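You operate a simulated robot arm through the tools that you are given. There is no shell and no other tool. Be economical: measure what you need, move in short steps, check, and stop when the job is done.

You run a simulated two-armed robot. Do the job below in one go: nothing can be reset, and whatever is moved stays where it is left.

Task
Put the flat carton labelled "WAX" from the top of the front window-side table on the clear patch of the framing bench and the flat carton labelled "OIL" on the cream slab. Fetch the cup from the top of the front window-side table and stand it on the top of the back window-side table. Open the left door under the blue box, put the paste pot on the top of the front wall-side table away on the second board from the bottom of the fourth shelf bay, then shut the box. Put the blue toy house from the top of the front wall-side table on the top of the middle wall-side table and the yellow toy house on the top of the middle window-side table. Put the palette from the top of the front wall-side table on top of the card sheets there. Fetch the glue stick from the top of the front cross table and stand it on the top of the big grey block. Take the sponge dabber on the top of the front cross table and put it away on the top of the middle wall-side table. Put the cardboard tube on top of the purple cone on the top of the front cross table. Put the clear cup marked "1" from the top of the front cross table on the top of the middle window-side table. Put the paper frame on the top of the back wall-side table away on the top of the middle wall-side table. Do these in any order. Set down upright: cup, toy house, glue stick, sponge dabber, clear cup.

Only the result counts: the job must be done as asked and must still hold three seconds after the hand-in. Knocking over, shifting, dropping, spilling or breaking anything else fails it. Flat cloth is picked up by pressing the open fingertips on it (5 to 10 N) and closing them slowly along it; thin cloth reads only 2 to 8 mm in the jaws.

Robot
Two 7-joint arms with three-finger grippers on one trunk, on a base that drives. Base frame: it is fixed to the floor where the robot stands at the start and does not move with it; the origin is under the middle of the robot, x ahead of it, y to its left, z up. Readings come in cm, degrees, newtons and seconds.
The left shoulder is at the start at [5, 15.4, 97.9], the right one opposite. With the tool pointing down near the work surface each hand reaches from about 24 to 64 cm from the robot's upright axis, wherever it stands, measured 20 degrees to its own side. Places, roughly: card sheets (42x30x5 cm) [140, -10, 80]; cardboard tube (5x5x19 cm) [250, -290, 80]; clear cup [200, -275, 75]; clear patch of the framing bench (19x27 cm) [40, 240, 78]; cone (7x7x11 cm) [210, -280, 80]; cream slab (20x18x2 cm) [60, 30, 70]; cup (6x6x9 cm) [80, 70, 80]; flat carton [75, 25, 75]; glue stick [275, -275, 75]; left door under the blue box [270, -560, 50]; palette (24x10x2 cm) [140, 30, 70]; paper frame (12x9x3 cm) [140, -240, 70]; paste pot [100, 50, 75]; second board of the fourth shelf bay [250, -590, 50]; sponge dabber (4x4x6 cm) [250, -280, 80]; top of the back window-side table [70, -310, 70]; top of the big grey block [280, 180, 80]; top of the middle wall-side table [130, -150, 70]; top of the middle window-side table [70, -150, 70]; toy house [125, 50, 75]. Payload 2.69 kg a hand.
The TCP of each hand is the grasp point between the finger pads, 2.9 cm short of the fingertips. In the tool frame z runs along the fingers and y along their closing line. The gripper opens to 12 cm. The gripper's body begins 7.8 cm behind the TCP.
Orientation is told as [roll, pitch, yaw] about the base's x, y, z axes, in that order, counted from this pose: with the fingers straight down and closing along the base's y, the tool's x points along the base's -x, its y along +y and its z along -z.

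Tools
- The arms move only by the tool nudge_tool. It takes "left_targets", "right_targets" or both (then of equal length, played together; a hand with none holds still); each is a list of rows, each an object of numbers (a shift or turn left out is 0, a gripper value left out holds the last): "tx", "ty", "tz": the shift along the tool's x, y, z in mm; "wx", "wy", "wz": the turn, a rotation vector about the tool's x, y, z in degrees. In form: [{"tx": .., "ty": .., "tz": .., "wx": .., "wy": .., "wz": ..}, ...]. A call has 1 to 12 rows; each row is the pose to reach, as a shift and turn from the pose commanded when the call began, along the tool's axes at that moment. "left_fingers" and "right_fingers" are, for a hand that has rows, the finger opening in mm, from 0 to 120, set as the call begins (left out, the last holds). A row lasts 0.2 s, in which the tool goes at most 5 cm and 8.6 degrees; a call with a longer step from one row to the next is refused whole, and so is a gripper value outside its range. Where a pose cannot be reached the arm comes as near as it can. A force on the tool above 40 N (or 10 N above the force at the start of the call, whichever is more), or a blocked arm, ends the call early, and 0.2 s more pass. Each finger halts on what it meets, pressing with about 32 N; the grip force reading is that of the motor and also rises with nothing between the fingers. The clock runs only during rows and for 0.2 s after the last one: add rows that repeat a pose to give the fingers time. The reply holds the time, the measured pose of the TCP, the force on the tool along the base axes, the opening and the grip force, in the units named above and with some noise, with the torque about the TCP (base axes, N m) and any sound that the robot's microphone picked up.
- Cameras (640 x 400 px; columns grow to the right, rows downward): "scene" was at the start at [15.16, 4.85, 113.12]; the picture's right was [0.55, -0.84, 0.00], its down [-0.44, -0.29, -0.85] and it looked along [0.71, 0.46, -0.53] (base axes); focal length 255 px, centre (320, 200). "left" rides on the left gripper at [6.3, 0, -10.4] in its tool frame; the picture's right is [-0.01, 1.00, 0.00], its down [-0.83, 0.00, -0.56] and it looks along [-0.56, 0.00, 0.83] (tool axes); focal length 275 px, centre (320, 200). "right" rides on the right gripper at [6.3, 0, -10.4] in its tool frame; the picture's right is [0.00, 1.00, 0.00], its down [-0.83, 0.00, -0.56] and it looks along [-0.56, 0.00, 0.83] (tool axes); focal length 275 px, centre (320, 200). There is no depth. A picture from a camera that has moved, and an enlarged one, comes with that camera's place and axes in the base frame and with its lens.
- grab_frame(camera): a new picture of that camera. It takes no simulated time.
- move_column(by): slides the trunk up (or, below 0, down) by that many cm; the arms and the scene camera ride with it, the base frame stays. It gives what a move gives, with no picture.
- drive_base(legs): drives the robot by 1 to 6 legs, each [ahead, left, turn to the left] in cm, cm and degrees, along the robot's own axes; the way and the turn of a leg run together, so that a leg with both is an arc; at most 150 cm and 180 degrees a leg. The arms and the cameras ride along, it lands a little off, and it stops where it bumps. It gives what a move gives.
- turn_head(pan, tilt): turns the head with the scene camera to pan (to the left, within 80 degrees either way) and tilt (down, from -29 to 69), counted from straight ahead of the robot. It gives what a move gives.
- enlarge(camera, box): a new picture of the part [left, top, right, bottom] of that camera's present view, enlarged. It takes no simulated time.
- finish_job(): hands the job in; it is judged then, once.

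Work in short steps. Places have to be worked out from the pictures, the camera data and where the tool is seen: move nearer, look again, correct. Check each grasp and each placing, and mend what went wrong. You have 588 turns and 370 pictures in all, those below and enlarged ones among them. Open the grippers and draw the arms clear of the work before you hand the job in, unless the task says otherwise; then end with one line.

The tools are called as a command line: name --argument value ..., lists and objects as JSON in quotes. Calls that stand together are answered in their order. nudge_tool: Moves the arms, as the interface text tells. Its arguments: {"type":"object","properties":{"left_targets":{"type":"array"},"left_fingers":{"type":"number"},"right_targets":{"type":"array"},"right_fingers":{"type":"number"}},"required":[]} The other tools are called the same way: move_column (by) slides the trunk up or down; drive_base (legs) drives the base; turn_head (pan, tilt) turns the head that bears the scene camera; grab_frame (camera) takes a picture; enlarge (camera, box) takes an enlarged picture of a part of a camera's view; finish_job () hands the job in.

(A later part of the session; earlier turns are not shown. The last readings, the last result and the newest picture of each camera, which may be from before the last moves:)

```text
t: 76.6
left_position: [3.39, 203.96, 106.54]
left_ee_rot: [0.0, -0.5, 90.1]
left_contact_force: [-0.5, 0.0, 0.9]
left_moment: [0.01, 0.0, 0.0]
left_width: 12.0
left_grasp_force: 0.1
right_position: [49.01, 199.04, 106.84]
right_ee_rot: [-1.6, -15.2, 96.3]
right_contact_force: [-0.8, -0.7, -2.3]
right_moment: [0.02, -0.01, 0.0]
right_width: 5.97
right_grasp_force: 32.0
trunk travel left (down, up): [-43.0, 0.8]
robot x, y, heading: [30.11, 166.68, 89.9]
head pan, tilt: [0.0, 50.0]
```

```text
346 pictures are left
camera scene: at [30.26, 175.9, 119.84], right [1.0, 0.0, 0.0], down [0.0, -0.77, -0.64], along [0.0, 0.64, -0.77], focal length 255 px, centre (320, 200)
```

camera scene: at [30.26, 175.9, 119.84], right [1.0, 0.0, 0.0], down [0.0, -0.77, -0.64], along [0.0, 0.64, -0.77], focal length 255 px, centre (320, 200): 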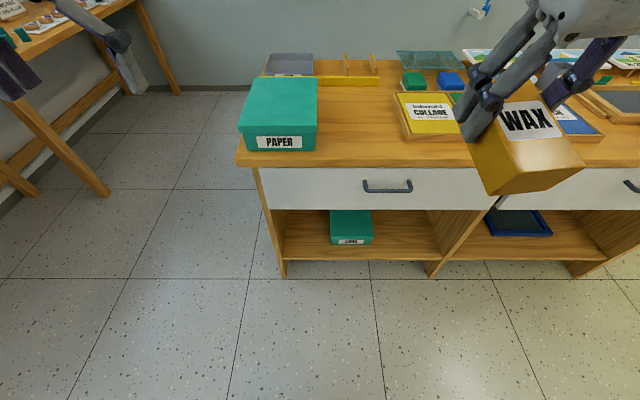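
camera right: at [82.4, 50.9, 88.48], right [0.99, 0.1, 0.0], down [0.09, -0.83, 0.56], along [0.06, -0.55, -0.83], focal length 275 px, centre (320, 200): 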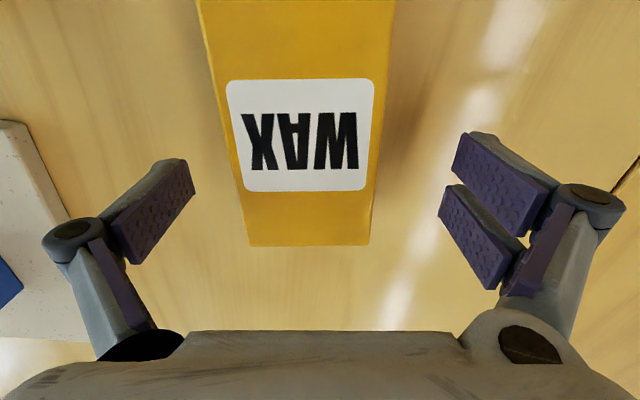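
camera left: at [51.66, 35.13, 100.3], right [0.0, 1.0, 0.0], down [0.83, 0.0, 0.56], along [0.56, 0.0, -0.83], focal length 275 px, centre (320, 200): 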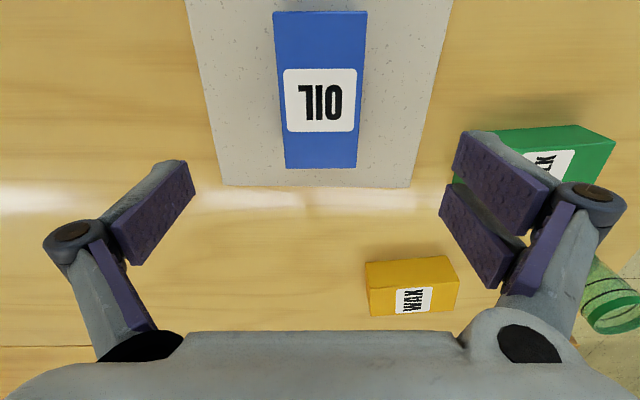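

The clear patch lies between the teal box and the yellow tray, centre about (41, 240). Drive closer 20 cm and straighten the tool.

drive_base --legs '[[20, 0, 0]]'

nudge_tool --right_targets '[{"wx": -0.3, "wy": 5, "wz": 2.1}, {"wx": -0.6, "wy": 10, "wz": 4.2}, {"wx": -0.8, "wy": 15.2, "wz": 6.3}, {"wx": -0.8, "wy": 15.2, "wz": 6.3}]'

grab_frame --camera "right"

grab_frame --camera "scene"

```text
t: 78.2
left_position: [2.95, 223.4, 106.52]
left_ee_rot: [0.0, -0.6, 90.4]
left_contact_force: [0.4, -0.7, -0.3]
left_moment: [0.01, 0.0, -0.01]
left_width: 12.0
left_grasp_force: 0.0
right_position: [48.62, 218.94, 106.81]
right_ee_rot: [-1.6, -15.2, 96.7]
right_contact_force: [-0.3, -0.2, -1.9]
right_moment: [0.02, 0.03, -0.01]
right_width: 5.96
right_grasp_force: 31.4
trunk travel left (down, up): [-43.0, 0.8]
robot x, y, heading: [30.24, 186.64, 90.7]
head pan, tilt: [0.0, 50.0]
```

```text
t: 79.2
left_position: [3.18, 223.37, 106.55]
left_ee_rot: [0.0, -0.4, 90.5]
left_contact_force: [-0.3, -0.1, -0.1]
left_moment: [-0.01, 0.0, 0.0]
left_width: 11.98
left_grasp_force: 0.1
right_position: [48.66, 218.74, 106.72]
right_ee_rot: [0.0, -0.1, 90.2]
right_contact_force: [-0.4, -0.4, -1.1]
right_moment: [-0.03, 0.02, 0.03]
right_width: 5.96
right_grasp_force: 31.8
trunk travel left (down, up): [-43.0, 0.8]
robot x, y, heading: [29.98, 186.44, 90.3]
head pan, tilt: [0.0, 50.0]
```

```text
345 pictures are left
camera right: at [48.9, 212.5, 117.24], right [-1.0, -0.01, 0.0], down [-0.01, 0.83, 0.56], along [0.0, 0.56, -0.83], focal length 275 px, centre (320, 200)
```

right: 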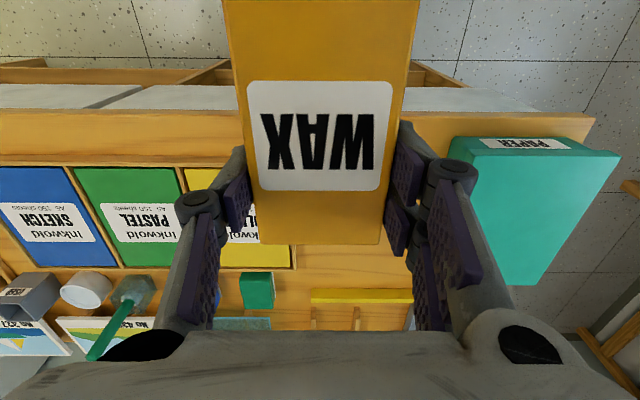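

```text
344 pictures are left
camera scene: at [30.11, 195.54, 119.84], right [1.0, 0.01, 0.0], down [0.01, -0.77, -0.64], along [-0.01, 0.64, -0.77], focal length 255 px, centre (320, 200)
```

scene: 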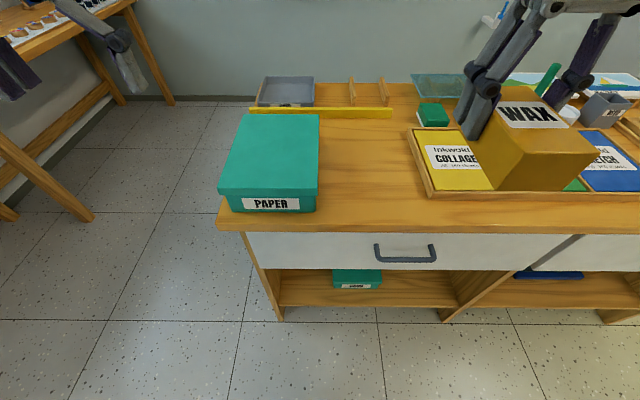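

Patch is x 30–53, y 223–262. I move the carton above (41.4, 241) and down part way.

nudge_tool --right_targets '[{"tx": -40, "ty": 15}, {"tx": -80, "ty": 30}, {"tx": -120, "ty": 45}, {"tx": -160, "ty": 60}, {"tx": -200, "ty": 72}, {"tx": -228, "ty": 73}, {"tx": -228, "ty": 73, "tz": 45}, {"tx": -228, "ty": 73, "tz": 90}, {"tx": -228, "ty": 73, "tz": 135}, {"tx": -228, "ty": 73, "tz": 170}, {"tx": -228, "ty": 73, "tz": 180}]'

grab_frame --camera "scene"

```text
t: 81.6
left_position: [3.03, 223.3, 106.48]
left_ee_rot: [0.0, -0.4, 90.5]
left_contact_force: [-0.8, -0.3, 0.0]
left_moment: [-0.01, -0.01, 0.01]
left_width: 11.99
left_grasp_force: 0.1
right_position: [41.02, 241.29, 88.66]
right_ee_rot: [0.1, -0.1, 90.2]
right_contact_force: [0.3, 0.6, -1.7]
right_moment: [0.07, -0.01, -0.03]
right_width: 5.95
right_grasp_force: 32.0
right hand out of reach, approached as far as the arm can: row 5, 6, 7
trunk travel left (down, up): [-43.0, 0.8]
robot x, y, heading: [30.18, 187.06, 90.6]
head pan, tilt: [0.0, 50.0]
```

```text
343 pictures are left
camera scene: at [30.09, 195.54, 119.84], right [1.0, 0.01, 0.0], down [0.01, -0.77, -0.64], along [-0.01, 0.64, -0.77], focal length 255 px, centre (320, 200)
```

scene: 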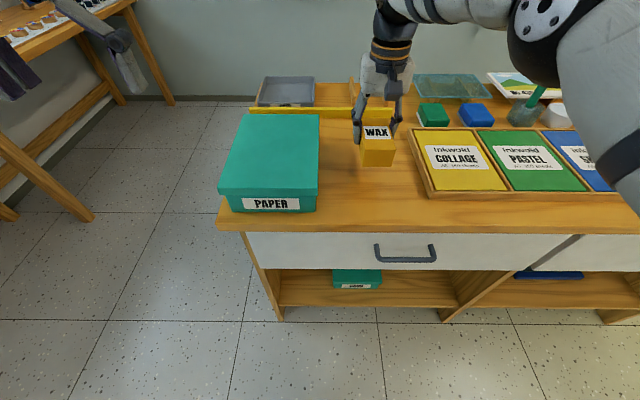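

Well placed. Lower slowly until contact.

nudge_tool --right_targets '[{"tz": 25}, {"tz": 40}, {"tz": 50}, {"tz": 53}, {"tz": 56}, {"tz": 56}]'

```text
t: 83.0
left_position: [3.04, 223.51, 106.46]
left_ee_rot: [0.0, -0.5, 90.5]
left_contact_force: [0.0, 0.0, 0.4]
left_moment: [-0.01, 0.0, 0.03]
left_width: 12.02
left_grasp_force: 0.1
right_position: [41.26, 241.68, 83.07]
right_ee_rot: [0.1, -0.1, 90.2]
right_contact_force: [-0.2, 0.1, -2.0]
right_moment: [0.03, 0.01, 0.0]
right_width: 5.96
right_grasp_force: 32.1
trunk travel left (down, up): [-43.0, 0.8]
robot x, y, heading: [30.01, 186.78, 90.3]
head pan, tilt: [0.0, 50.0]
```

nudge_tool --right_targets '[{"tz": 2}, {"tz": 4}, {"tz": 6}, {"tz": 8}, {"tz": 8}]'

```text
t: 84.2
left_position: [3.05, 223.46, 106.58]
left_ee_rot: [0.0, -0.4, 90.5]
left_contact_force: [0.0, 0.4, -0.3]
left_moment: [0.02, -0.02, 0.02]
left_width: 11.98
left_grasp_force: 0.1
right_position: [41.29, 241.65, 82.46]
right_ee_rot: [-0.1, -0.1, 90.3]
right_contact_force: [0.2, -0.8, -2.2]
right_moment: [0.07, -0.01, 0.01]
right_width: 5.97
right_grasp_force: 32.4
trunk travel left (down, up): [-43.0, 0.8]
robot x, y, heading: [30.1, 186.84, 90.5]
head pan, tilt: [0.0, 50.0]
```

nudge_tool --right_targets '[{"tz": 2}, {"tz": 4}, {"tz": 6}, {"tz": 8}, {"tz": 10}, {"tz": 10}]'

```text
t: 85.6
left_position: [2.89, 223.24, 106.65]
left_ee_rot: [-0.1, -0.7, 90.6]
left_contact_force: [0.9, 0.5, -0.3]
left_moment: [-0.01, -0.01, 0.01]
left_width: 11.99
left_grasp_force: 0.1
right_position: [41.19, 241.61, 81.74]
right_ee_rot: [-0.2, -0.6, 90.2]
right_contact_force: [-0.6, 0.9, 27.8]
right_moment: [0.1, 0.03, 0.12]
right_width: 5.99
right_grasp_force: 32.2
trunk travel left (down, up): [-43.0, 0.8]
robot x, y, heading: [30.6, 186.23, 90.3]
head pan, tilt: [0.0, 50.0]
```

Contact. Open to 9 cm and rise, then look.

nudge_tool --right_targets '[{"tz": -3}, {"tz": -3}, {"tz": -3}, {"tz": -40}, {"tz": -90}, {"tz": -130}, {"tz": -170}, {"tz": -200}]' --right_fingers 90

grab_frame --camera "scene"

```text
t: 87.4
left_position: [3.08, 223.26, 106.54]
left_ee_rot: [0.0, -0.5, 90.5]
left_contact_force: [0.1, -0.5, 0.4]
left_moment: [0.03, 0.0, -0.02]
left_width: 11.98
left_grasp_force: 0.0
right_position: [42.03, 240.55, 101.21]
right_ee_rot: [0.1, -0.1, 90.1]
right_contact_force: [0.7, 0.1, 0.5]
right_moment: [0.0, 0.02, 0.02]
right_width: 8.98
right_grasp_force: 0.1
right hand out of reach, approached as far as the arm can: row 7, 8
trunk travel left (down, up): [-43.0, 0.8]
robot x, y, heading: [30.46, 186.4, 90.5]
head pan, tilt: [0.0, 50.0]
```

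```text
342 pictures are left
camera scene: at [30.13, 195.51, 119.85], right [1.0, 0.01, 0.0], down [0.01, -0.77, -0.64], along [-0.01, 0.64, -0.77], focal length 255 px, centre (320, 200)
```

scene: 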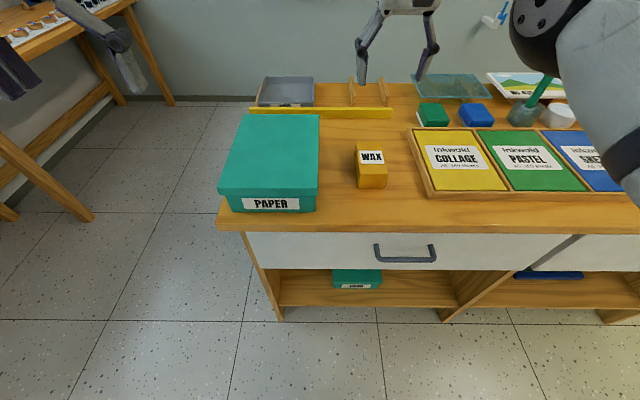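

WAX is on the patch. Retract and drive back to the table end, in front of the toy houses.

nudge_tool --right_targets '[{"tx": 45}, {"tx": 90}, {"tx": 135}, {"tx": 180}, {"tx": 215}]'

drive_base --legs '[[-40, 0, -0.4], [0, -88, 0], [0, 0, 180]]'

move_column --by -4

grab_frame --camera "scene"

```text
t: 88.6
left_position: [2.88, 223.37, 106.54]
left_ee_rot: [0.0, -0.5, 90.4]
left_contact_force: [-0.4, -0.4, 0.2]
left_moment: [0.01, -0.06, 0.01]
left_width: 11.98
left_grasp_force: 0.1
right_position: [41.74, 218.75, 101.0]
right_ee_rot: [0.1, -0.2, 90.2]
right_contact_force: [1.0, -0.3, -0.1]
right_moment: [0.02, -0.02, -0.01]
right_width: 9.0
right_grasp_force: 0.2
trunk travel left (down, up): [-43.0, 0.8]
robot x, y, heading: [30.13, 186.56, 90.6]
head pan, tilt: [0.0, 50.0]
```

```text
t: 105.2
left_position: [146.24, 108.91, 106.52]
left_ee_rot: [-0.1, -0.6, -89.5]
left_contact_force: [0.0, 0.2, 0.2]
left_moment: [-0.02, 0.0, -0.03]
left_width: 11.99
left_grasp_force: 0.2
right_position: [107.46, 113.62, 100.98]
right_ee_rot: [-0.1, -0.1, -90.0]
right_contact_force: [0.2, 0.5, 0.4]
right_moment: [0.02, 0.0, -0.02]
right_width: 8.98
right_grasp_force: 0.1
trunk travel left (down, up): [-43.0, 0.8]
robot x, y, heading: [119.38, 145.87, -89.5]
head pan, tilt: [0.0, 50.0]
```

```text
t: 106.1
left_position: [146.3, 107.42, 98.17]
left_ee_rot: [-0.3, 6.2, -89.5]
left_contact_force: [0.2, 0.1, -0.5]
left_moment: [-0.03, 0.01, -0.01]
left_width: 12.01
left_grasp_force: 0.1
right_position: [107.58, 113.64, 96.96]
right_ee_rot: [-0.1, -0.2, -90.0]
right_contact_force: [-0.2, 0.5, 0.3]
right_moment: [0.01, -0.01, 0.03]
right_width: 8.96
right_grasp_force: 0.0
trunk travel left (down, up): [-39.0, 4.8]
robot x, y, heading: [119.13, 145.79, -89.7]
head pan, tilt: [0.0, 50.0]
```

```text
341 pictures are left
camera scene: at [118.33, 133.06, 114.92], right [-0.99, 0.11, 0.0], down [0.09, 0.79, -0.61], along [-0.07, -0.6, -0.8], focal length 255 px, centre (320, 200)
```

scene: 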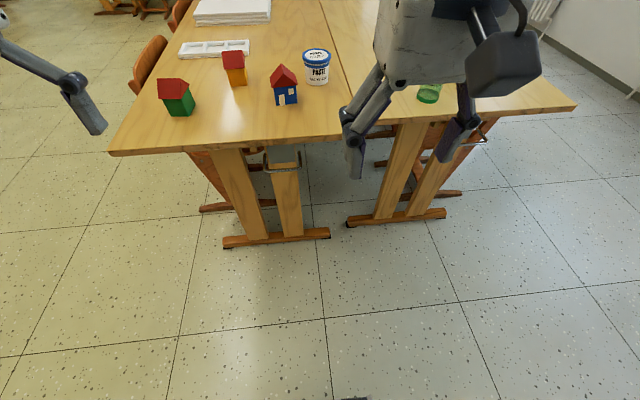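

Drive up to the table and open/level the hands, then look with the left hand camera.

drive_base --legs '[[38, 0, -0.3]]'

nudge_tool --left_targets '[{"wy": -6.2}, {"wy": -6.2, "tx": 0, "ty": -40}, {"wy": -6.2, "ty": -80}, {"wy": -6.2, "ty": -100}]'

grab_frame --camera "left"

grab_frame --camera "scene"

```text
t: 108.5
left_position: [146.12, 69.73, 97.95]
left_ee_rot: [-0.3, 6.4, -90.0]
left_contact_force: [0.1, -0.1, 0.1]
left_moment: [0.01, 0.02, 0.04]
left_width: 12.0
left_grasp_force: 0.1
right_position: [107.54, 76.19, 96.95]
right_ee_rot: [0.0, -0.1, -90.4]
right_contact_force: [0.4, -0.1, 0.2]
right_moment: [0.0, 0.0, -0.01]
right_width: 9.01
right_grasp_force: 0.0
trunk travel left (down, up): [-39.0, 4.8]
robot x, y, heading: [119.42, 108.27, -90.0]
head pan, tilt: [0.0, 50.0]
```

```text
t: 109.5
left_position: [138.25, 63.82, 96.91]
left_ee_rot: [-0.8, 0.2, -89.6]
left_contact_force: [0.0, 0.6, 0.0]
left_moment: [0.02, 0.0, 0.0]
left_width: 12.01
left_grasp_force: 0.0
left hand out of reach, approached as far as the arm can: row 1, 2, 3, 4
right_position: [107.47, 76.2, 97.08]
right_ee_rot: [0.1, -0.1, -90.4]
right_contact_force: [0.0, 0.0, 0.3]
right_moment: [0.0, 0.01, 0.0]
right_width: 8.98
right_grasp_force: 0.1
trunk travel left (down, up): [-39.0, 4.8]
robot x, y, heading: [119.08, 108.34, -90.2]
head pan, tilt: [0.0, 50.0]
```

```text
340 pictures are left
camera left: at [138.48, 70.1, 107.36], right [1.0, 0.0, -0.01], down [0.01, -0.83, 0.55], along [-0.01, -0.55, -0.83], focal length 275 px, centre (320, 200)
```

left: 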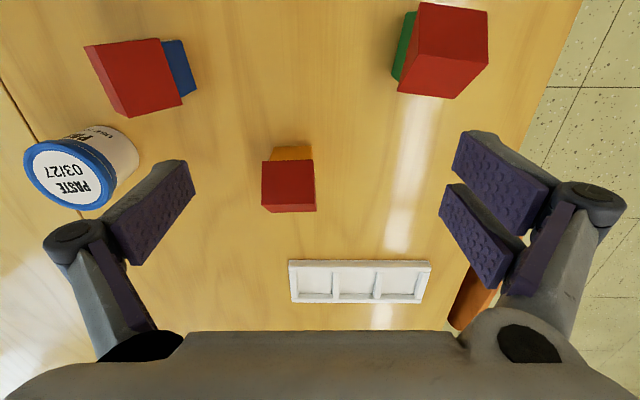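

```text
339 pictures are left
camera scene: at [118.17, 95.19, 115.46], right [-0.99, 0.13, 0.0], down [0.1, 0.74, -0.66], along [-0.09, -0.66, -0.75], focal length 255 px, centre (320, 200)
```

scene: 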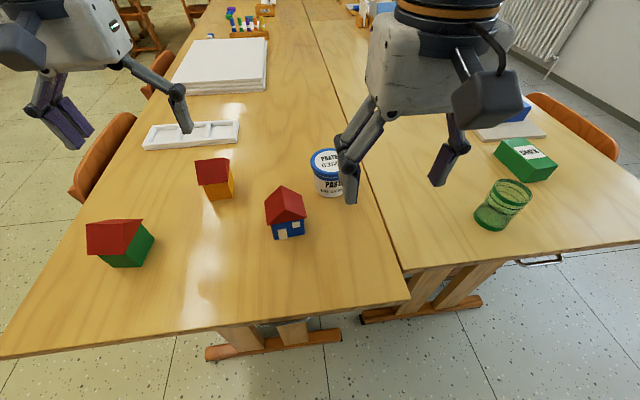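

Yellow house roof centre about (134.8, 55). Move the left hand above it and check.

nudge_tool --left_targets '[{"tx": -20, "ty": -10, "tz": 15}, {"tx": -50, "ty": -20, "tz": 30}, {"tx": -75, "ty": -30, "tz": 45}, {"tx": -88, "ty": -35, "tz": 50}, {"tx": -88, "ty": -35, "tz": 50}]'

grab_frame --camera "left"

```text
t: 110.7
left_position: [134.65, 55.09, 91.84]
left_ee_rot: [-0.2, 0.1, -89.9]
left_contact_force: [0.0, 0.0, -0.1]
left_moment: [0.01, -0.04, -0.01]
left_width: 11.99
left_grasp_force: 0.1
right_position: [107.49, 76.22, 96.9]
right_ee_rot: [0.0, -0.1, -90.4]
right_contact_force: [0.4, 0.1, 0.9]
right_moment: [0.0, 0.02, -0.01]
right_width: 8.98
right_grasp_force: 0.0
trunk travel left (down, up): [-39.0, 4.8]
robot x, y, heading: [119.49, 108.39, -90.2]
head pan, tilt: [0.0, 50.0]
```

```text
338 pictures are left
camera left: at [134.76, 61.43, 102.33], right [1.0, 0.0, 0.0], down [0.0, -0.83, 0.55], along [-0.01, -0.55, -0.83], focal length 275 px, centre (320, 200)
```

left: 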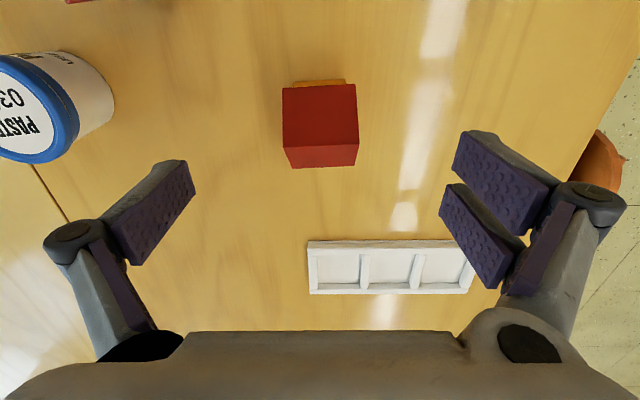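

Ridge runs along x, house centre (134.75, 53.1). Descend and grip on the gable ends.

nudge_tool --left_targets '[{"tx": -20, "tz": 35}, {"tx": -20, "tz": 70}, {"tx": -20, "tz": 105}, {"tx": -20, "tz": 128}, {"tx": -20, "tz": 128}]'

grab_frame --camera "left"

```text
t: 111.9
left_position: [134.59, 53.05, 78.97]
left_ee_rot: [-0.3, 0.1, -89.9]
left_contact_force: [-0.5, 0.3, -0.2]
left_moment: [-0.02, -0.03, -0.02]
left_width: 12.01
left_grasp_force: 0.0
right_position: [107.52, 76.13, 96.9]
right_ee_rot: [0.0, -0.1, -90.3]
right_contact_force: [-1.3, 0.0, -0.6]
right_moment: [0.0, 0.03, -0.04]
right_width: 9.0
right_grasp_force: 0.1
trunk travel left (down, up): [-39.0, 4.8]
robot x, y, heading: [119.37, 108.26, -90.1]
head pan, tilt: [0.0, 50.0]
```

```text
337 pictures are left
camera left: at [134.68, 59.42, 89.51], right [1.0, 0.0, 0.0], down [0.0, -0.83, 0.55], along [-0.01, -0.55, -0.83], focal length 275 px, centre (320, 200)
```

left: 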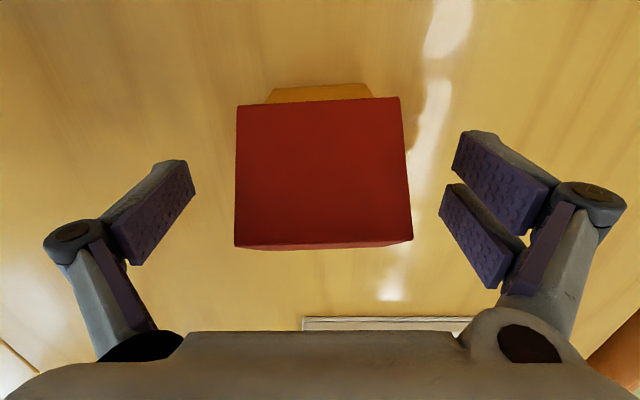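

Centred. Close gently and read.

nudge_tool --left_targets '[{"tx": 0}, {"tx": 0}, {"tx": 0}, {"tx": 0}]' --left_fingers 0

grab_frame --camera "left"

```text
t: 112.9
left_position: [134.41, 53.0, 79.2]
left_ee_rot: [-0.2, 0.0, -89.8]
left_contact_force: [1.0, -0.9, 5.2]
left_moment: [0.03, -0.07, 0.03]
left_width: 5.55
left_grasp_force: 32.4
right_position: [107.48, 76.07, 97.06]
right_ee_rot: [0.1, 0.0, -90.3]
right_contact_force: [-0.1, -0.3, -0.1]
right_moment: [0.01, 0.01, -0.01]
right_width: 9.0
right_grasp_force: 0.0
trunk travel left (down, up): [-39.0, 4.8]
robot x, y, heading: [119.14, 108.51, -89.8]
head pan, tilt: [0.0, 50.0]
```

```text
336 pictures are left
camera left: at [134.68, 59.42, 89.6], right [1.0, 0.0, 0.0], down [0.0, -0.83, 0.56], along [-0.01, -0.56, -0.83], focal length 275 px, centre (320, 200)
```

left: 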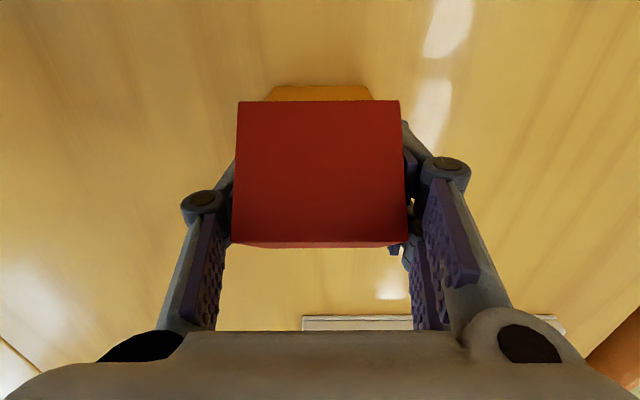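

Gripped at 5.55 cm. Lift and check.

nudge_tool --left_targets '[{"tz": -20}, {"tz": -60}, {"tz": -100}, {"tz": -140}, {"tz": -170, "tx": 30}, {"tz": -180, "tx": 70}, {"tz": -180, "tx": 110}, {"tz": -180, "tx": 120}]'

grab_frame --camera "left"

```text
t: 114.7
left_position: [134.39, 65.02, 96.94]
left_ee_rot: [-0.1, 0.0, -89.9]
left_contact_force: [-0.2, 0.2, -1.3]
left_moment: [-0.02, -0.05, 0.01]
left_width: 5.54
left_grasp_force: 32.4
right_position: [107.27, 76.27, 97.0]
right_ee_rot: [0.2, -0.1, -90.3]
right_contact_force: [-1.2, 0.0, -0.2]
right_moment: [0.01, -0.03, 0.05]
right_width: 9.01
right_grasp_force: 0.0
trunk travel left (down, up): [-39.0, 4.8]
robot x, y, heading: [119.05, 108.38, -90.1]
head pan, tilt: [0.0, 50.0]
```

```text
335 pictures are left
camera left: at [134.61, 71.45, 107.4], right [1.0, 0.0, 0.0], down [0.0, -0.83, 0.56], along [0.0, -0.56, -0.83], focal length 275 px, centre (320, 200)
```

left: 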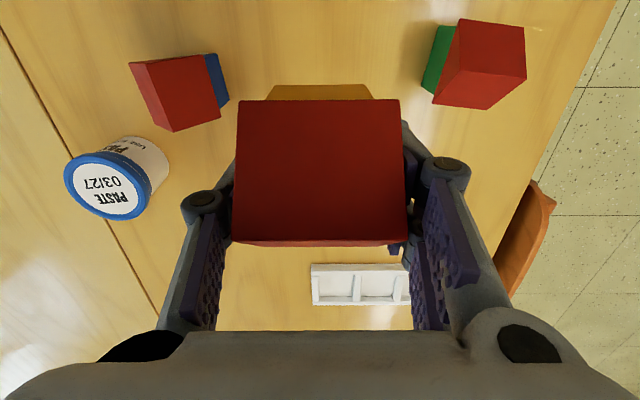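

House held. Strafe toward the cup and look with the right camera.

drive_base --legs '[[0, -24, 0]]'

nudge_tool --right_targets '[{"tx": 0}, {"tx": 0}]' --right_fingers 120

grab_frame --camera "right"

```text
t: 117.1
left_position: [110.38, 65.05, 97.0]
left_ee_rot: [-0.3, 0.1, -90.1]
left_contact_force: [0.2, 0.7, -1.2]
left_moment: [-0.03, -0.01, 0.01]
left_width: 5.54
left_grasp_force: 32.3
right_position: [83.3, 76.18, 96.92]
right_ee_rot: [0.1, -0.1, -90.5]
right_contact_force: [0.3, -0.2, 0.9]
right_moment: [-0.01, 0.0, -0.01]
right_width: 8.98
right_grasp_force: 0.1
trunk travel left (down, up): [-39.0, 4.8]
robot x, y, heading: [94.75, 107.91, -90.2]
head pan, tilt: [0.0, 50.0]
```

```text
t: 117.7
left_position: [110.45, 64.88, 96.86]
left_ee_rot: [-0.3, 0.0, -90.0]
left_contact_force: [-0.6, 0.6, -0.6]
left_moment: [-0.03, -0.02, -0.02]
left_width: 5.56
left_grasp_force: 32.2
right_position: [83.44, 76.22, 96.88]
right_ee_rot: [0.0, 0.0, -90.4]
right_contact_force: [0.2, 0.0, 0.0]
right_moment: [-0.05, 0.01, 0.01]
right_width: 11.99
right_grasp_force: 0.1
trunk travel left (down, up): [-39.0, 4.8]
robot x, y, heading: [95.07, 108.07, -90.2]
head pan, tilt: [0.0, 50.0]
```

```text
334 pictures are left
camera right: at [83.53, 82.57, 107.43], right [1.0, 0.0, 0.0], down [0.0, -0.83, 0.56], along [0.0, -0.56, -0.83], focal length 275 px, centre (320, 200)
```

right: 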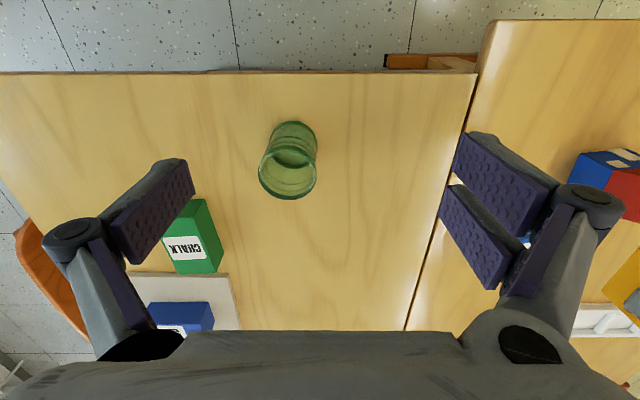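

Cup at (80.1, 68.9). Go above and descend around it.

nudge_tool --right_targets '[{"tx": -40, "ty": -20}, {"tx": -73, "ty": -33}, {"tx": -73, "ty": -33, "tz": 45}, {"tx": -73, "ty": -33, "tz": 90}, {"tx": -73, "ty": -33, "tz": 135}, {"tx": -73, "ty": -33, "tz": 170}, {"tx": -73, "ty": -33, "tz": 182}, {"tx": -73, "ty": -33, "tz": 182}]'

grab_frame --camera "right"

```text
t: 119.5
left_position: [110.38, 65.03, 96.98]
left_ee_rot: [-0.3, 0.2, -89.9]
left_contact_force: [0.4, 0.3, -0.9]
left_moment: [0.03, -0.04, 0.0]
left_width: 5.54
left_grasp_force: 32.0
right_position: [80.02, 68.89, 78.74]
right_ee_rot: [-0.1, -0.1, -90.3]
right_contact_force: [0.0, -0.1, 0.6]
right_moment: [-0.03, 0.02, -0.01]
right_width: 12.02
right_grasp_force: 0.0
trunk travel left (down, up): [-39.0, 4.8]
robot x, y, heading: [95.47, 108.56, -90.0]
head pan, tilt: [0.0, 50.0]
```

```text
333 pictures are left
camera right: at [80.16, 75.22, 89.29], right [1.0, 0.0, 0.0], down [0.0, -0.83, 0.56], along [0.0, -0.56, -0.83], focal length 275 px, centre (320, 200)
```

right: 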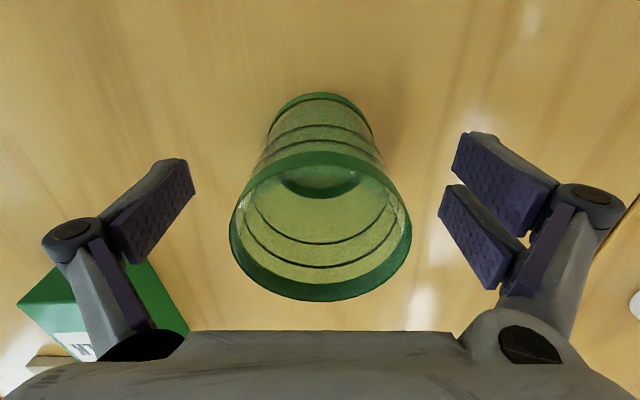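

Well centred. Close and lift.

nudge_tool --right_targets '[{"tx": 0}, {"tx": 0}, {"tx": 0}, {"tx": 0}]' --right_fingers 0

nudge_tool --right_targets '[{"tz": -20}, {"tz": -60}, {"tz": -100}, {"tz": -140}, {"tz": -180}]'

grab_frame --camera "right"

```text
t: 120.5
left_position: [110.34, 65.05, 96.83]
left_ee_rot: [-0.3, 0.1, -90.0]
left_contact_force: [0.1, 0.1, 0.0]
left_moment: [-0.01, 0.02, -0.02]
left_width: 5.55
left_grasp_force: 32.0
right_position: [80.02, 68.8, 78.83]
right_ee_rot: [0.0, -0.2, -90.3]
right_contact_force: [0.2, -0.3, -0.4]
right_moment: [-0.02, 0.02, 0.02]
right_width: 5.62
right_grasp_force: 32.2
trunk travel left (down, up): [-39.0, 4.8]
robot x, y, heading: [95.06, 107.91, -90.2]
head pan, tilt: [0.0, 50.0]
```

```text
t: 121.7
left_position: [110.39, 65.05, 96.91]
left_ee_rot: [-0.3, 0.1, -90.0]
left_contact_force: [0.1, 0.4, -0.9]
left_moment: [0.02, 0.01, -0.02]
left_width: 5.57
left_grasp_force: 32.3
right_position: [80.01, 69.05, 96.65]
right_ee_rot: [0.0, -0.2, -90.4]
right_contact_force: [-0.3, 0.1, 0.3]
right_moment: [0.02, -0.04, 0.01]
right_width: 5.65
right_grasp_force: 31.8
trunk travel left (down, up): [-39.0, 4.8]
robot x, y, heading: [95.09, 108.23, -90.5]
head pan, tilt: [0.0, 50.0]
```

```text
332 pictures are left
camera right: at [80.16, 75.41, 107.26], right [1.0, 0.0, 0.0], down [0.0, -0.83, 0.56], along [0.0, -0.56, -0.83], focal length 275 px, centre (320, 200)
```

right: 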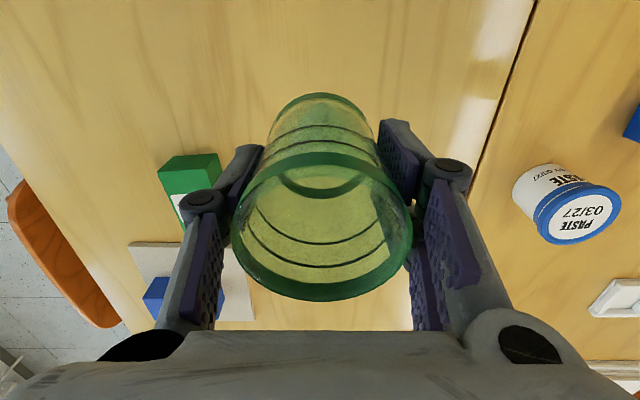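

Both held. Drive back, across, and down the window aisle facing -y.

drive_base --legs '[[-27, 0, 0.3], [0, -110, 0], [140, 0, 0]]'

turn_head --pan 10 --tilt 30

grab_frame --camera "scene"

```text
t: 138.7
left_position: [0.62, -48.21, 96.87]
left_ee_rot: [-0.2, 0.2, -89.3]
left_contact_force: [0.8, 0.3, -0.3]
left_moment: [-0.01, 0.01, 0.0]
left_width: 5.58
left_grasp_force: 32.0
right_position: [-29.79, -44.51, 96.69]
right_ee_rot: [0.0, -0.1, -89.7]
right_contact_force: [0.4, -0.5, -0.6]
right_moment: [0.04, 0.02, 0.01]
right_width: 5.63
right_grasp_force: 32.1
trunk travel left (down, up): [-39.0, 4.8]
robot x, y, heading: [-15.19, -4.86, -89.4]
head pan, tilt: [0.0, 50.0]
```

```text
t: 139.5
left_position: [0.57, -48.14, 96.98]
left_ee_rot: [-0.4, 0.1, -89.3]
left_contact_force: [0.6, 0.2, -0.1]
left_moment: [0.01, 0.01, 0.01]
left_width: 5.56
left_grasp_force: 32.0
right_position: [-29.84, -44.53, 96.76]
right_ee_rot: [0.0, -0.1, -89.7]
right_contact_force: [-0.8, -0.5, -0.7]
right_moment: [-0.03, 0.02, -0.01]
right_width: 5.64
right_grasp_force: 32.1
trunk travel left (down, up): [-39.0, 4.8]
robot x, y, heading: [-14.93, -5.13, -89.5]
head pan, tilt: [10.0, 30.0]
```

```text
331 pictures are left
camera scene: at [-13.37, -19.21, 118.23], right [-0.98, -0.18, 0.0], down [-0.09, 0.49, -0.87], along [0.16, -0.85, -0.5], focal length 255 px, centre (320, 200)
```

scene: 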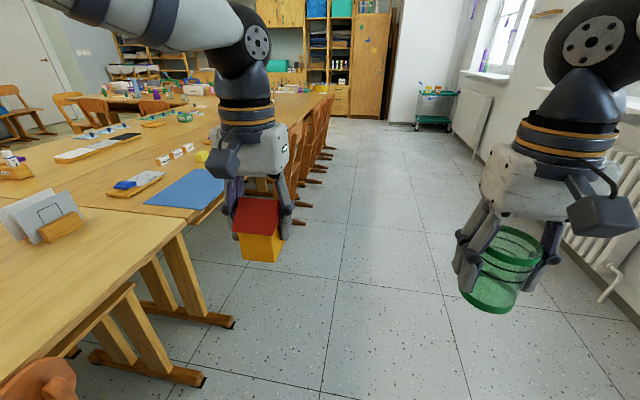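

Continue 100 cm and turn to face the middle window-side table.

drive_base --legs '[[110, 0, 0], [0, 0, 89.5]]'

turn_head --pan 0 --tilt 45

grab_frame --camera "scene"

```text
t: 148.9
left_position: [28.71, -99.82, 97.01]
left_ee_rot: [-0.2, 0.1, -0.8]
left_contact_force: [-0.1, 0.7, -0.9]
left_moment: [0.0, -0.03, 0.0]
left_width: 5.56
left_grasp_force: 31.8
right_position: [24.39, -130.16, 96.78]
right_ee_rot: [-0.1, -0.1, -1.1]
right_contact_force: [0.1, -0.8, -1.2]
right_moment: [0.01, 0.0, -0.03]
right_width: 5.63
right_grasp_force: 31.6
trunk travel left (down, up): [-39.0, 4.8]
robot x, y, heading: [-14.62, -114.24, -0.9]
head pan, tilt: [10.0, 30.0]
```

```text
t: 149.7
left_position: [28.87, -99.81, 96.88]
left_ee_rot: [-0.4, 0.2, -0.8]
left_contact_force: [-0.5, -0.3, -1.3]
left_moment: [0.0, 0.03, -0.06]
left_width: 5.56
left_grasp_force: 31.8
right_position: [24.46, -130.11, 96.7]
right_ee_rot: [0.0, -0.1, -1.2]
right_contact_force: [0.9, -0.8, -0.9]
right_moment: [-0.01, -0.01, -0.04]
right_width: 5.61
right_grasp_force: 31.7
trunk travel left (down, up): [-39.0, 4.8]
robot x, y, heading: [-14.9, -114.71, -0.7]
head pan, tilt: [0.0, 45.0]
```

```text
330 pictures are left
camera scene: at [-1.31, -114.6, 115.98], right [-0.01, -1.0, 0.0], down [-0.71, 0.01, -0.71], along [0.71, -0.01, -0.71], focal length 255 px, centre (320, 200)
```

scene: 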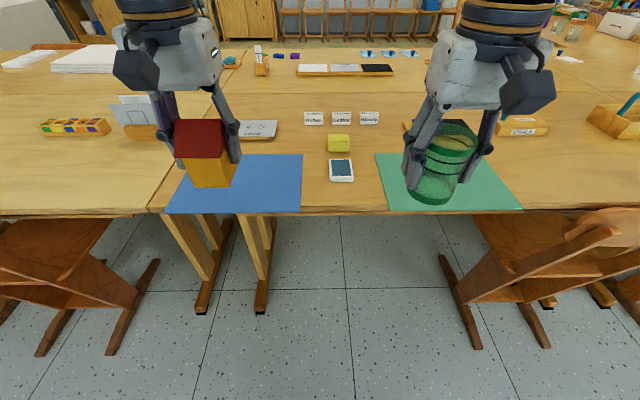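

I look at the rest of the table to find bare wood.

turn_head --pan -40 --tilt 35

grab_frame --camera "scene"

grab_frame --camera "right"

```text
t: 150.8
left_position: [28.74, -99.81, 96.99]
left_ee_rot: [-0.3, 0.1, -0.8]
left_contact_force: [0.3, 0.5, -0.6]
left_moment: [0.01, 0.02, -0.01]
left_width: 5.55
left_grasp_force: 32.0
right_position: [24.36, -130.11, 96.7]
right_ee_rot: [0.0, -0.1, -1.2]
right_contact_force: [0.8, 0.6, -0.3]
right_moment: [-0.01, 0.03, 0.0]
right_width: 5.61
right_grasp_force: 31.9
trunk travel left (down, up): [-39.0, 4.8]
robot x, y, heading: [-14.79, -114.32, -1.0]
head pan, tilt: [-40.0, 35.0]
```

```text
329 pictures are left
camera scene: at [-2.77, -120.24, 117.46], right [-0.65, -0.76, 0.0], down [-0.43, 0.38, -0.82], along [0.62, -0.54, -0.57], focal length 255 px, centre (320, 200)
```

scene: 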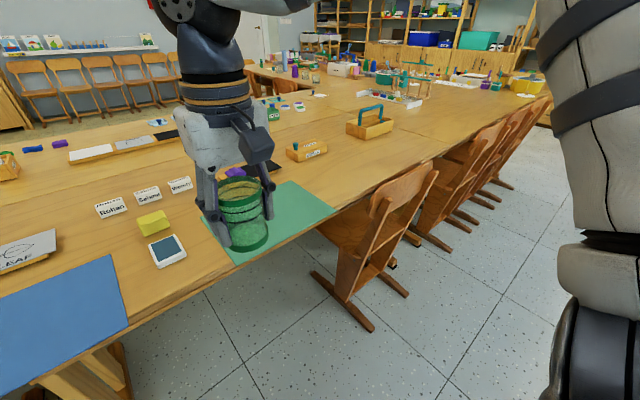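

```text
328 pictures are left
camera right: at [18.22, -129.94, 107.2], right [0.02, 1.0, 0.0], down [0.83, -0.01, 0.56], along [0.56, -0.01, -0.83], focal length 275 px, centre (320, 200)
```

right: 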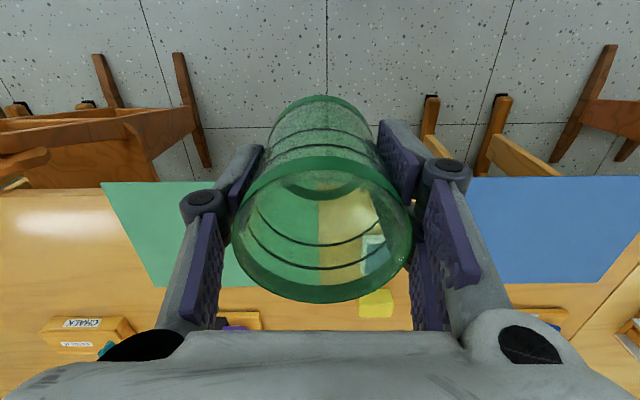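

Bare wood lies right of the green mat, around (52, -175). Strafe there.

drive_base --legs '[[0, -72, 0.9], [9, 0, 0]]'

turn_head --pan 0 --tilt 45

grab_frame --camera "scene"

```text
t: 157.3
left_position: [37.34, -168.94, 96.87]
left_ee_rot: [-0.3, 0.3, 1.0]
left_contact_force: [0.3, -0.4, -1.9]
left_moment: [0.0, 0.0, -0.01]
left_width: 5.57
left_grasp_force: 31.8
right_position: [33.89, -199.41, 96.67]
right_ee_rot: [0.0, -0.1, 0.6]
right_contact_force: [-0.1, 0.8, -1.3]
right_moment: [0.02, 0.04, -0.02]
right_width: 5.62
right_grasp_force: 32.1
trunk travel left (down, up): [-39.0, 4.8]
robot x, y, heading: [-6.13, -184.96, 0.7]
head pan, tilt: [-40.0, 35.0]
```

```text
t: 158.4
left_position: [37.22, -168.91, 96.88]
left_ee_rot: [-0.3, 0.1, 1.0]
left_contact_force: [0.0, -0.5, -0.5]
left_moment: [-0.01, -0.02, 0.0]
left_width: 5.54
left_grasp_force: 32.2
right_position: [33.73, -199.36, 96.74]
right_ee_rot: [0.0, -0.1, 0.6]
right_contact_force: [-0.7, -0.1, -0.6]
right_moment: [0.02, 0.01, 0.0]
right_width: 5.64
right_grasp_force: 32.4
trunk travel left (down, up): [-39.0, 4.8]
robot x, y, heading: [-5.77, -184.78, 0.4]
head pan, tilt: [0.0, 45.0]
```

```text
327 pictures are left
camera scene: at [7.61, -184.71, 115.98], right [0.01, -1.0, 0.0], down [-0.71, -0.01, -0.71], along [0.71, 0.01, -0.71], focal length 255 px, centre (320, 200)
```

scene: 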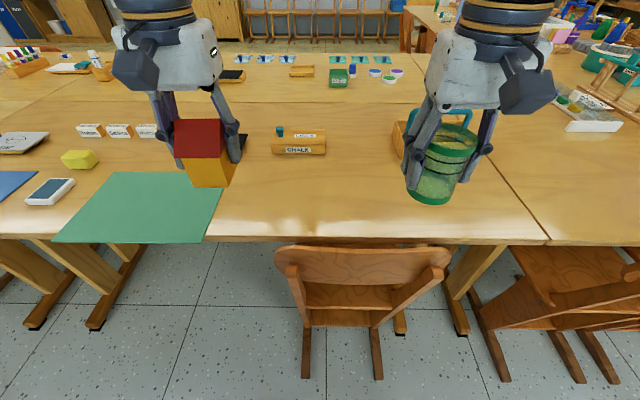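

Target (51, -172). Move the house over and down.

nudge_tool --left_targets '[{"tx": -45, "ty": -12}, {"tx": -90, "ty": -24}, {"tx": -135, "ty": -33}, {"tx": -135, "ty": -33, "tz": 45}, {"tx": -135, "ty": -33, "tz": 90}, {"tx": -135, "ty": -33, "tz": 130}, {"tx": -135, "ty": -33, "tz": 160}, {"tx": -135, "ty": -33, "tz": 169}, {"tx": -135, "ty": -33, "tz": 169}]'

grab_frame --camera "left"

```text
t: 160.4
left_position: [50.76, -172.06, 80.01]
left_ee_rot: [-0.3, 0.1, 1.0]
left_contact_force: [0.1, 0.8, -1.8]
left_moment: [0.0, 0.01, 0.03]
left_width: 5.58
left_grasp_force: 31.5
left hand out of reach, approached as far as the arm can: row 3
right_position: [33.78, -199.38, 96.67]
right_ee_rot: [0.1, -0.1, 0.7]
right_contact_force: [0.3, -0.2, -0.7]
right_moment: [-0.03, -0.05, -0.03]
right_width: 5.61
right_grasp_force: 31.4
trunk travel left (down, up): [-39.0, 4.8]
robot x, y, heading: [-5.77, -185.13, 0.9]
head pan, tilt: [0.0, 45.0]
```

```text
326 pictures are left
camera left: at [44.64, -172.04, 90.46], right [-0.01, 1.0, 0.0], down [0.83, 0.01, 0.55], along [0.55, 0.0, -0.83], focal length 275 px, centre (320, 200)
```

left: 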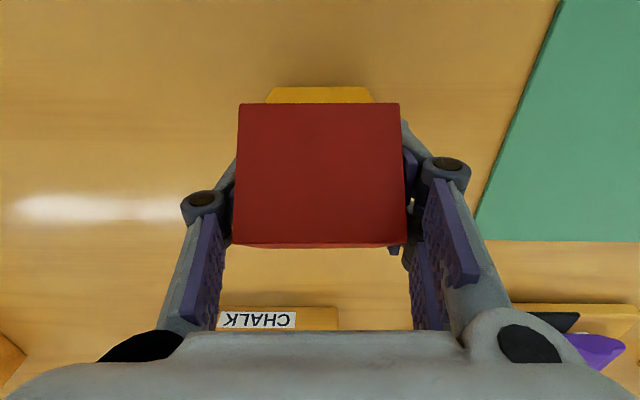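

Clear around. Lower slowly to contact.

nudge_tool --left_targets '[{"tz": 3}, {"tz": 5}, {"tz": 7}, {"tz": 9}, {"tz": 9}]'

```text
t: 161.6
left_position: [50.74, -172.16, 79.33]
left_ee_rot: [-0.2, -0.1, 1.0]
left_contact_force: [-0.2, -0.4, 6.7]
left_moment: [0.15, -0.18, -0.02]
left_width: 5.54
left_grasp_force: 32.1
right_position: [33.68, -199.45, 96.83]
right_ee_rot: [0.0, -0.2, 0.7]
right_contact_force: [-0.2, -0.5, -0.9]
right_moment: [0.01, 0.01, -0.02]
right_width: 5.62
right_grasp_force: 32.3
trunk travel left (down, up): [-39.0, 4.8]
robot x, y, heading: [-6.08, -185.01, 0.9]
head pan, tilt: [0.0, 45.0]
```

Contact felt. Release and rise.

nudge_tool --left_targets '[{"tz": -1}, {"tz": -1}, {"tz": -1}, {"tz": -40}, {"tz": -85}, {"tz": -130}, {"tz": -150, "tx": 40}, {"tz": -160, "tx": 90}, {"tz": -160, "tx": 130}]' --left_fingers 100

grab_frame --camera "scene"

```text
refused: row 8 steps farther than a row can; nothing moved
```

```text
325 pictures are left
camera scene: at [7.55, -184.71, 116.0], right [0.02, -1.0, 0.0], down [-0.71, -0.01, -0.71], along [0.71, 0.01, -0.71], focal length 255 px, centre (320, 200)
```

scene: 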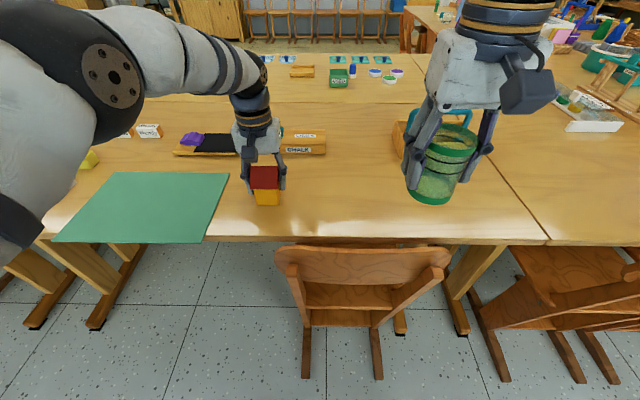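

nudge_tool --left_targets '[{"tz": -1}, {"tz": -1}, {"tz": -1}, {"tz": -40}, {"tz": -85}, {"tz": -130}, {"tz": -150, "tx": 40}, {"tz": -160, "tx": 85}, {"tz": -160, "tx": 130}]' --left_fingers 100

grab_frame --camera "scene"

```text
t: 163.6
left_position: [37.65, -171.92, 95.43]
left_ee_rot: [-0.4, 0.0, 1.0]
left_contact_force: [-0.2, -0.4, -0.4]
left_moment: [-0.02, -0.01, 0.03]
left_width: 10.01
left_grasp_force: 0.0
right_position: [33.71, -199.33, 96.75]
right_ee_rot: [-0.1, 0.0, 0.5]
right_contact_force: [0.3, 0.3, -0.1]
right_moment: [-0.04, 0.0, 0.01]
right_width: 5.63
right_grasp_force: 32.0
trunk travel left (down, up): [-39.0, 4.8]
robot x, y, heading: [-6.07, -184.55, 0.9]
head pan, tilt: [0.0, 45.0]
```

```text
324 pictures are left
camera scene: at [7.58, -184.52, 115.98], right [0.02, -1.0, 0.0], down [-0.71, -0.01, -0.71], along [0.71, 0.01, -0.71], focal length 255 px, centre (320, 200)
```

scene: 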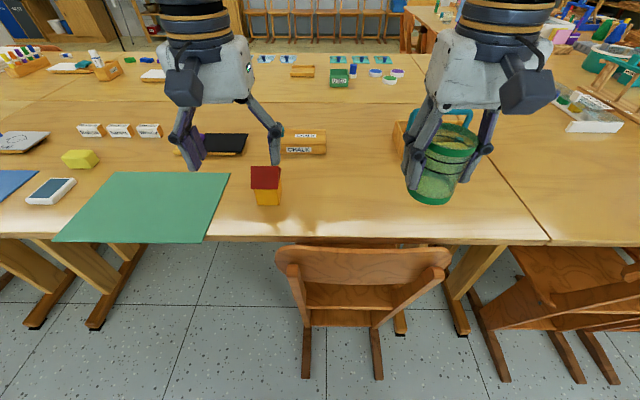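

Yellow house is placed. Next strafe to the back window-side table for the cup.

drive_base --legs '[[-9, 0, -0.7], [0, -95, 0]]'

grab_frame --camera "scene"

```text
t: 171.9
left_position: [29.99, -266.78, 95.26]
left_ee_rot: [-0.3, 0.1, 1.5]
left_contact_force: [-0.3, -0.6, 0.6]
left_moment: [0.01, 0.02, 0.02]
left_width: 9.99
left_grasp_force: 0.0
right_position: [26.13, -294.23, 96.75]
right_ee_rot: [0.1, -0.2, 1.1]
right_contact_force: [-0.1, -0.5, -0.7]
right_moment: [-0.01, -0.01, 0.01]
right_width: 5.61
right_grasp_force: 32.5
trunk travel left (down, up): [-39.0, 4.8]
robot x, y, heading: [-13.69, -279.96, 1.6]
head pan, tilt: [0.0, 45.0]
```

```text
323 pictures are left
camera scene: at [-0.08, -279.69, 115.98], right [0.02, -1.0, 0.0], down [-0.71, -0.02, -0.71], along [0.71, 0.02, -0.71], focal length 255 px, centre (320, 200)
```

scene: 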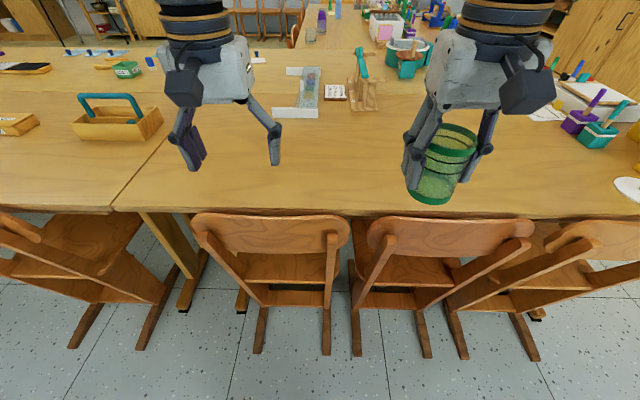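

Bare wood ahead. Move 9 cm forward, then carry the cup to about (51, -294) and down.

drive_base --legs '[[9, 0, -1.2]]'

nudge_tool --right_targets '[{"tx": -45}, {"tx": -90}, {"tx": -135}, {"tx": -150}, {"tx": -150, "tz": 45}, {"tx": -150, "tz": 90}, {"tx": -150, "tz": 130}, {"tx": -150, "tz": 160}, {"tx": -150, "tz": 167}, {"tx": -150, "tz": 167}]'

grab_frame --camera "scene"

```text
t: 173.0
left_position: [39.26, -267.62, 95.23]
left_ee_rot: [-0.3, 0.2, 0.2]
left_contact_force: [0.3, 0.2, -0.4]
left_moment: [0.0, 0.05, 0.0]
left_width: 10.0
left_grasp_force: 0.2
right_position: [34.88, -294.8, 96.66]
right_ee_rot: [-0.1, -0.1, -0.1]
right_contact_force: [0.9, -0.8, -1.8]
right_moment: [-0.01, 0.01, 0.03]
right_width: 5.61
right_grasp_force: 32.2
trunk travel left (down, up): [-39.0, 4.8]
robot x, y, heading: [-4.71, -280.17, 0.3]
head pan, tilt: [0.0, 45.0]
```

```text
t: 175.2
left_position: [39.16, -267.7, 95.34]
left_ee_rot: [-0.2, 0.0, 0.2]
left_contact_force: [0.0, -0.2, 0.6]
left_moment: [0.01, 0.03, 0.0]
left_width: 10.0
left_grasp_force: 0.1
right_position: [49.74, -295.03, 79.93]
right_ee_rot: [0.0, 0.0, -0.1]
right_contact_force: [0.0, -0.2, -0.2]
right_moment: [0.0, 0.02, 0.02]
right_width: 5.59
right_grasp_force: 32.0
trunk travel left (down, up): [-39.0, 4.8]
robot x, y, heading: [-4.35, -280.04, 0.1]
head pan, tilt: [0.0, 45.0]
```

```text
322 pictures are left
camera scene: at [8.86, -279.82, 115.98], right [0.0, -1.0, 0.0], down [-0.71, 0.0, -0.71], along [0.71, 0.0, -0.71], focal length 255 px, centre (320, 200)
```

scene: 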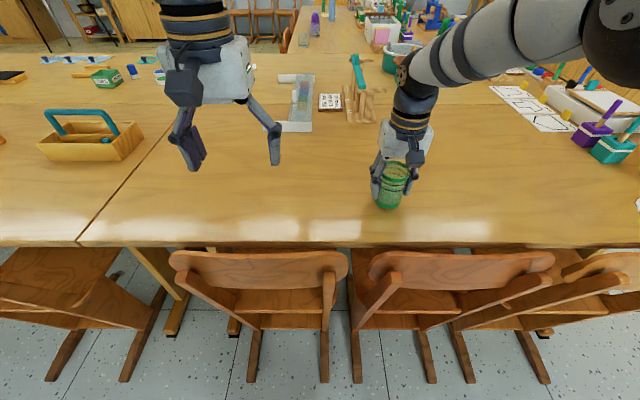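

Lower to contact at about 78.8.

nudge_tool --right_targets '[{"tz": 4}, {"tz": 8}, {"tz": 11}, {"tz": 12}, {"tz": 12}]'

```text
t: 176.4
left_position: [39.19, -267.55, 95.32]
left_ee_rot: [-0.4, 0.1, 0.3]
left_contact_force: [0.1, 0.0, -0.1]
left_moment: [0.02, -0.02, 0.02]
left_width: 10.0
left_grasp_force: 0.1
right_position: [49.82, -294.76, 79.0]
right_ee_rot: [0.0, -0.1, -0.2]
right_contact_force: [0.6, -0.4, -0.7]
right_moment: [-0.04, -0.03, 0.0]
right_width: 5.63
right_grasp_force: 32.4
trunk travel left (down, up): [-39.0, 4.8]
robot x, y, heading: [-4.81, -279.8, 0.1]
head pan, tilt: [0.0, 45.0]
```

nudge_tool --right_targets '[{"tz": 1}, {"tz": 2}, {"tz": 3}, {"tz": 4}, {"tz": 4}]'

```text
t: 177.6
left_position: [38.91, -267.48, 95.3]
left_ee_rot: [-0.4, -0.1, 0.3]
left_contact_force: [0.1, 0.1, 0.4]
left_moment: [0.03, -0.03, -0.01]
left_width: 10.01
left_grasp_force: 0.1
right_position: [49.85, -294.71, 78.67]
right_ee_rot: [0.0, -0.4, 0.0]
right_contact_force: [0.9, -2.1, 23.8]
right_moment: [-0.06, -0.17, -0.08]
right_width: 5.63
right_grasp_force: 32.1
trunk travel left (down, up): [-39.0, 4.8]
robot x, y, heading: [-4.52, -280.08, 0.1]
head pan, tilt: [0.0, 45.0]
```

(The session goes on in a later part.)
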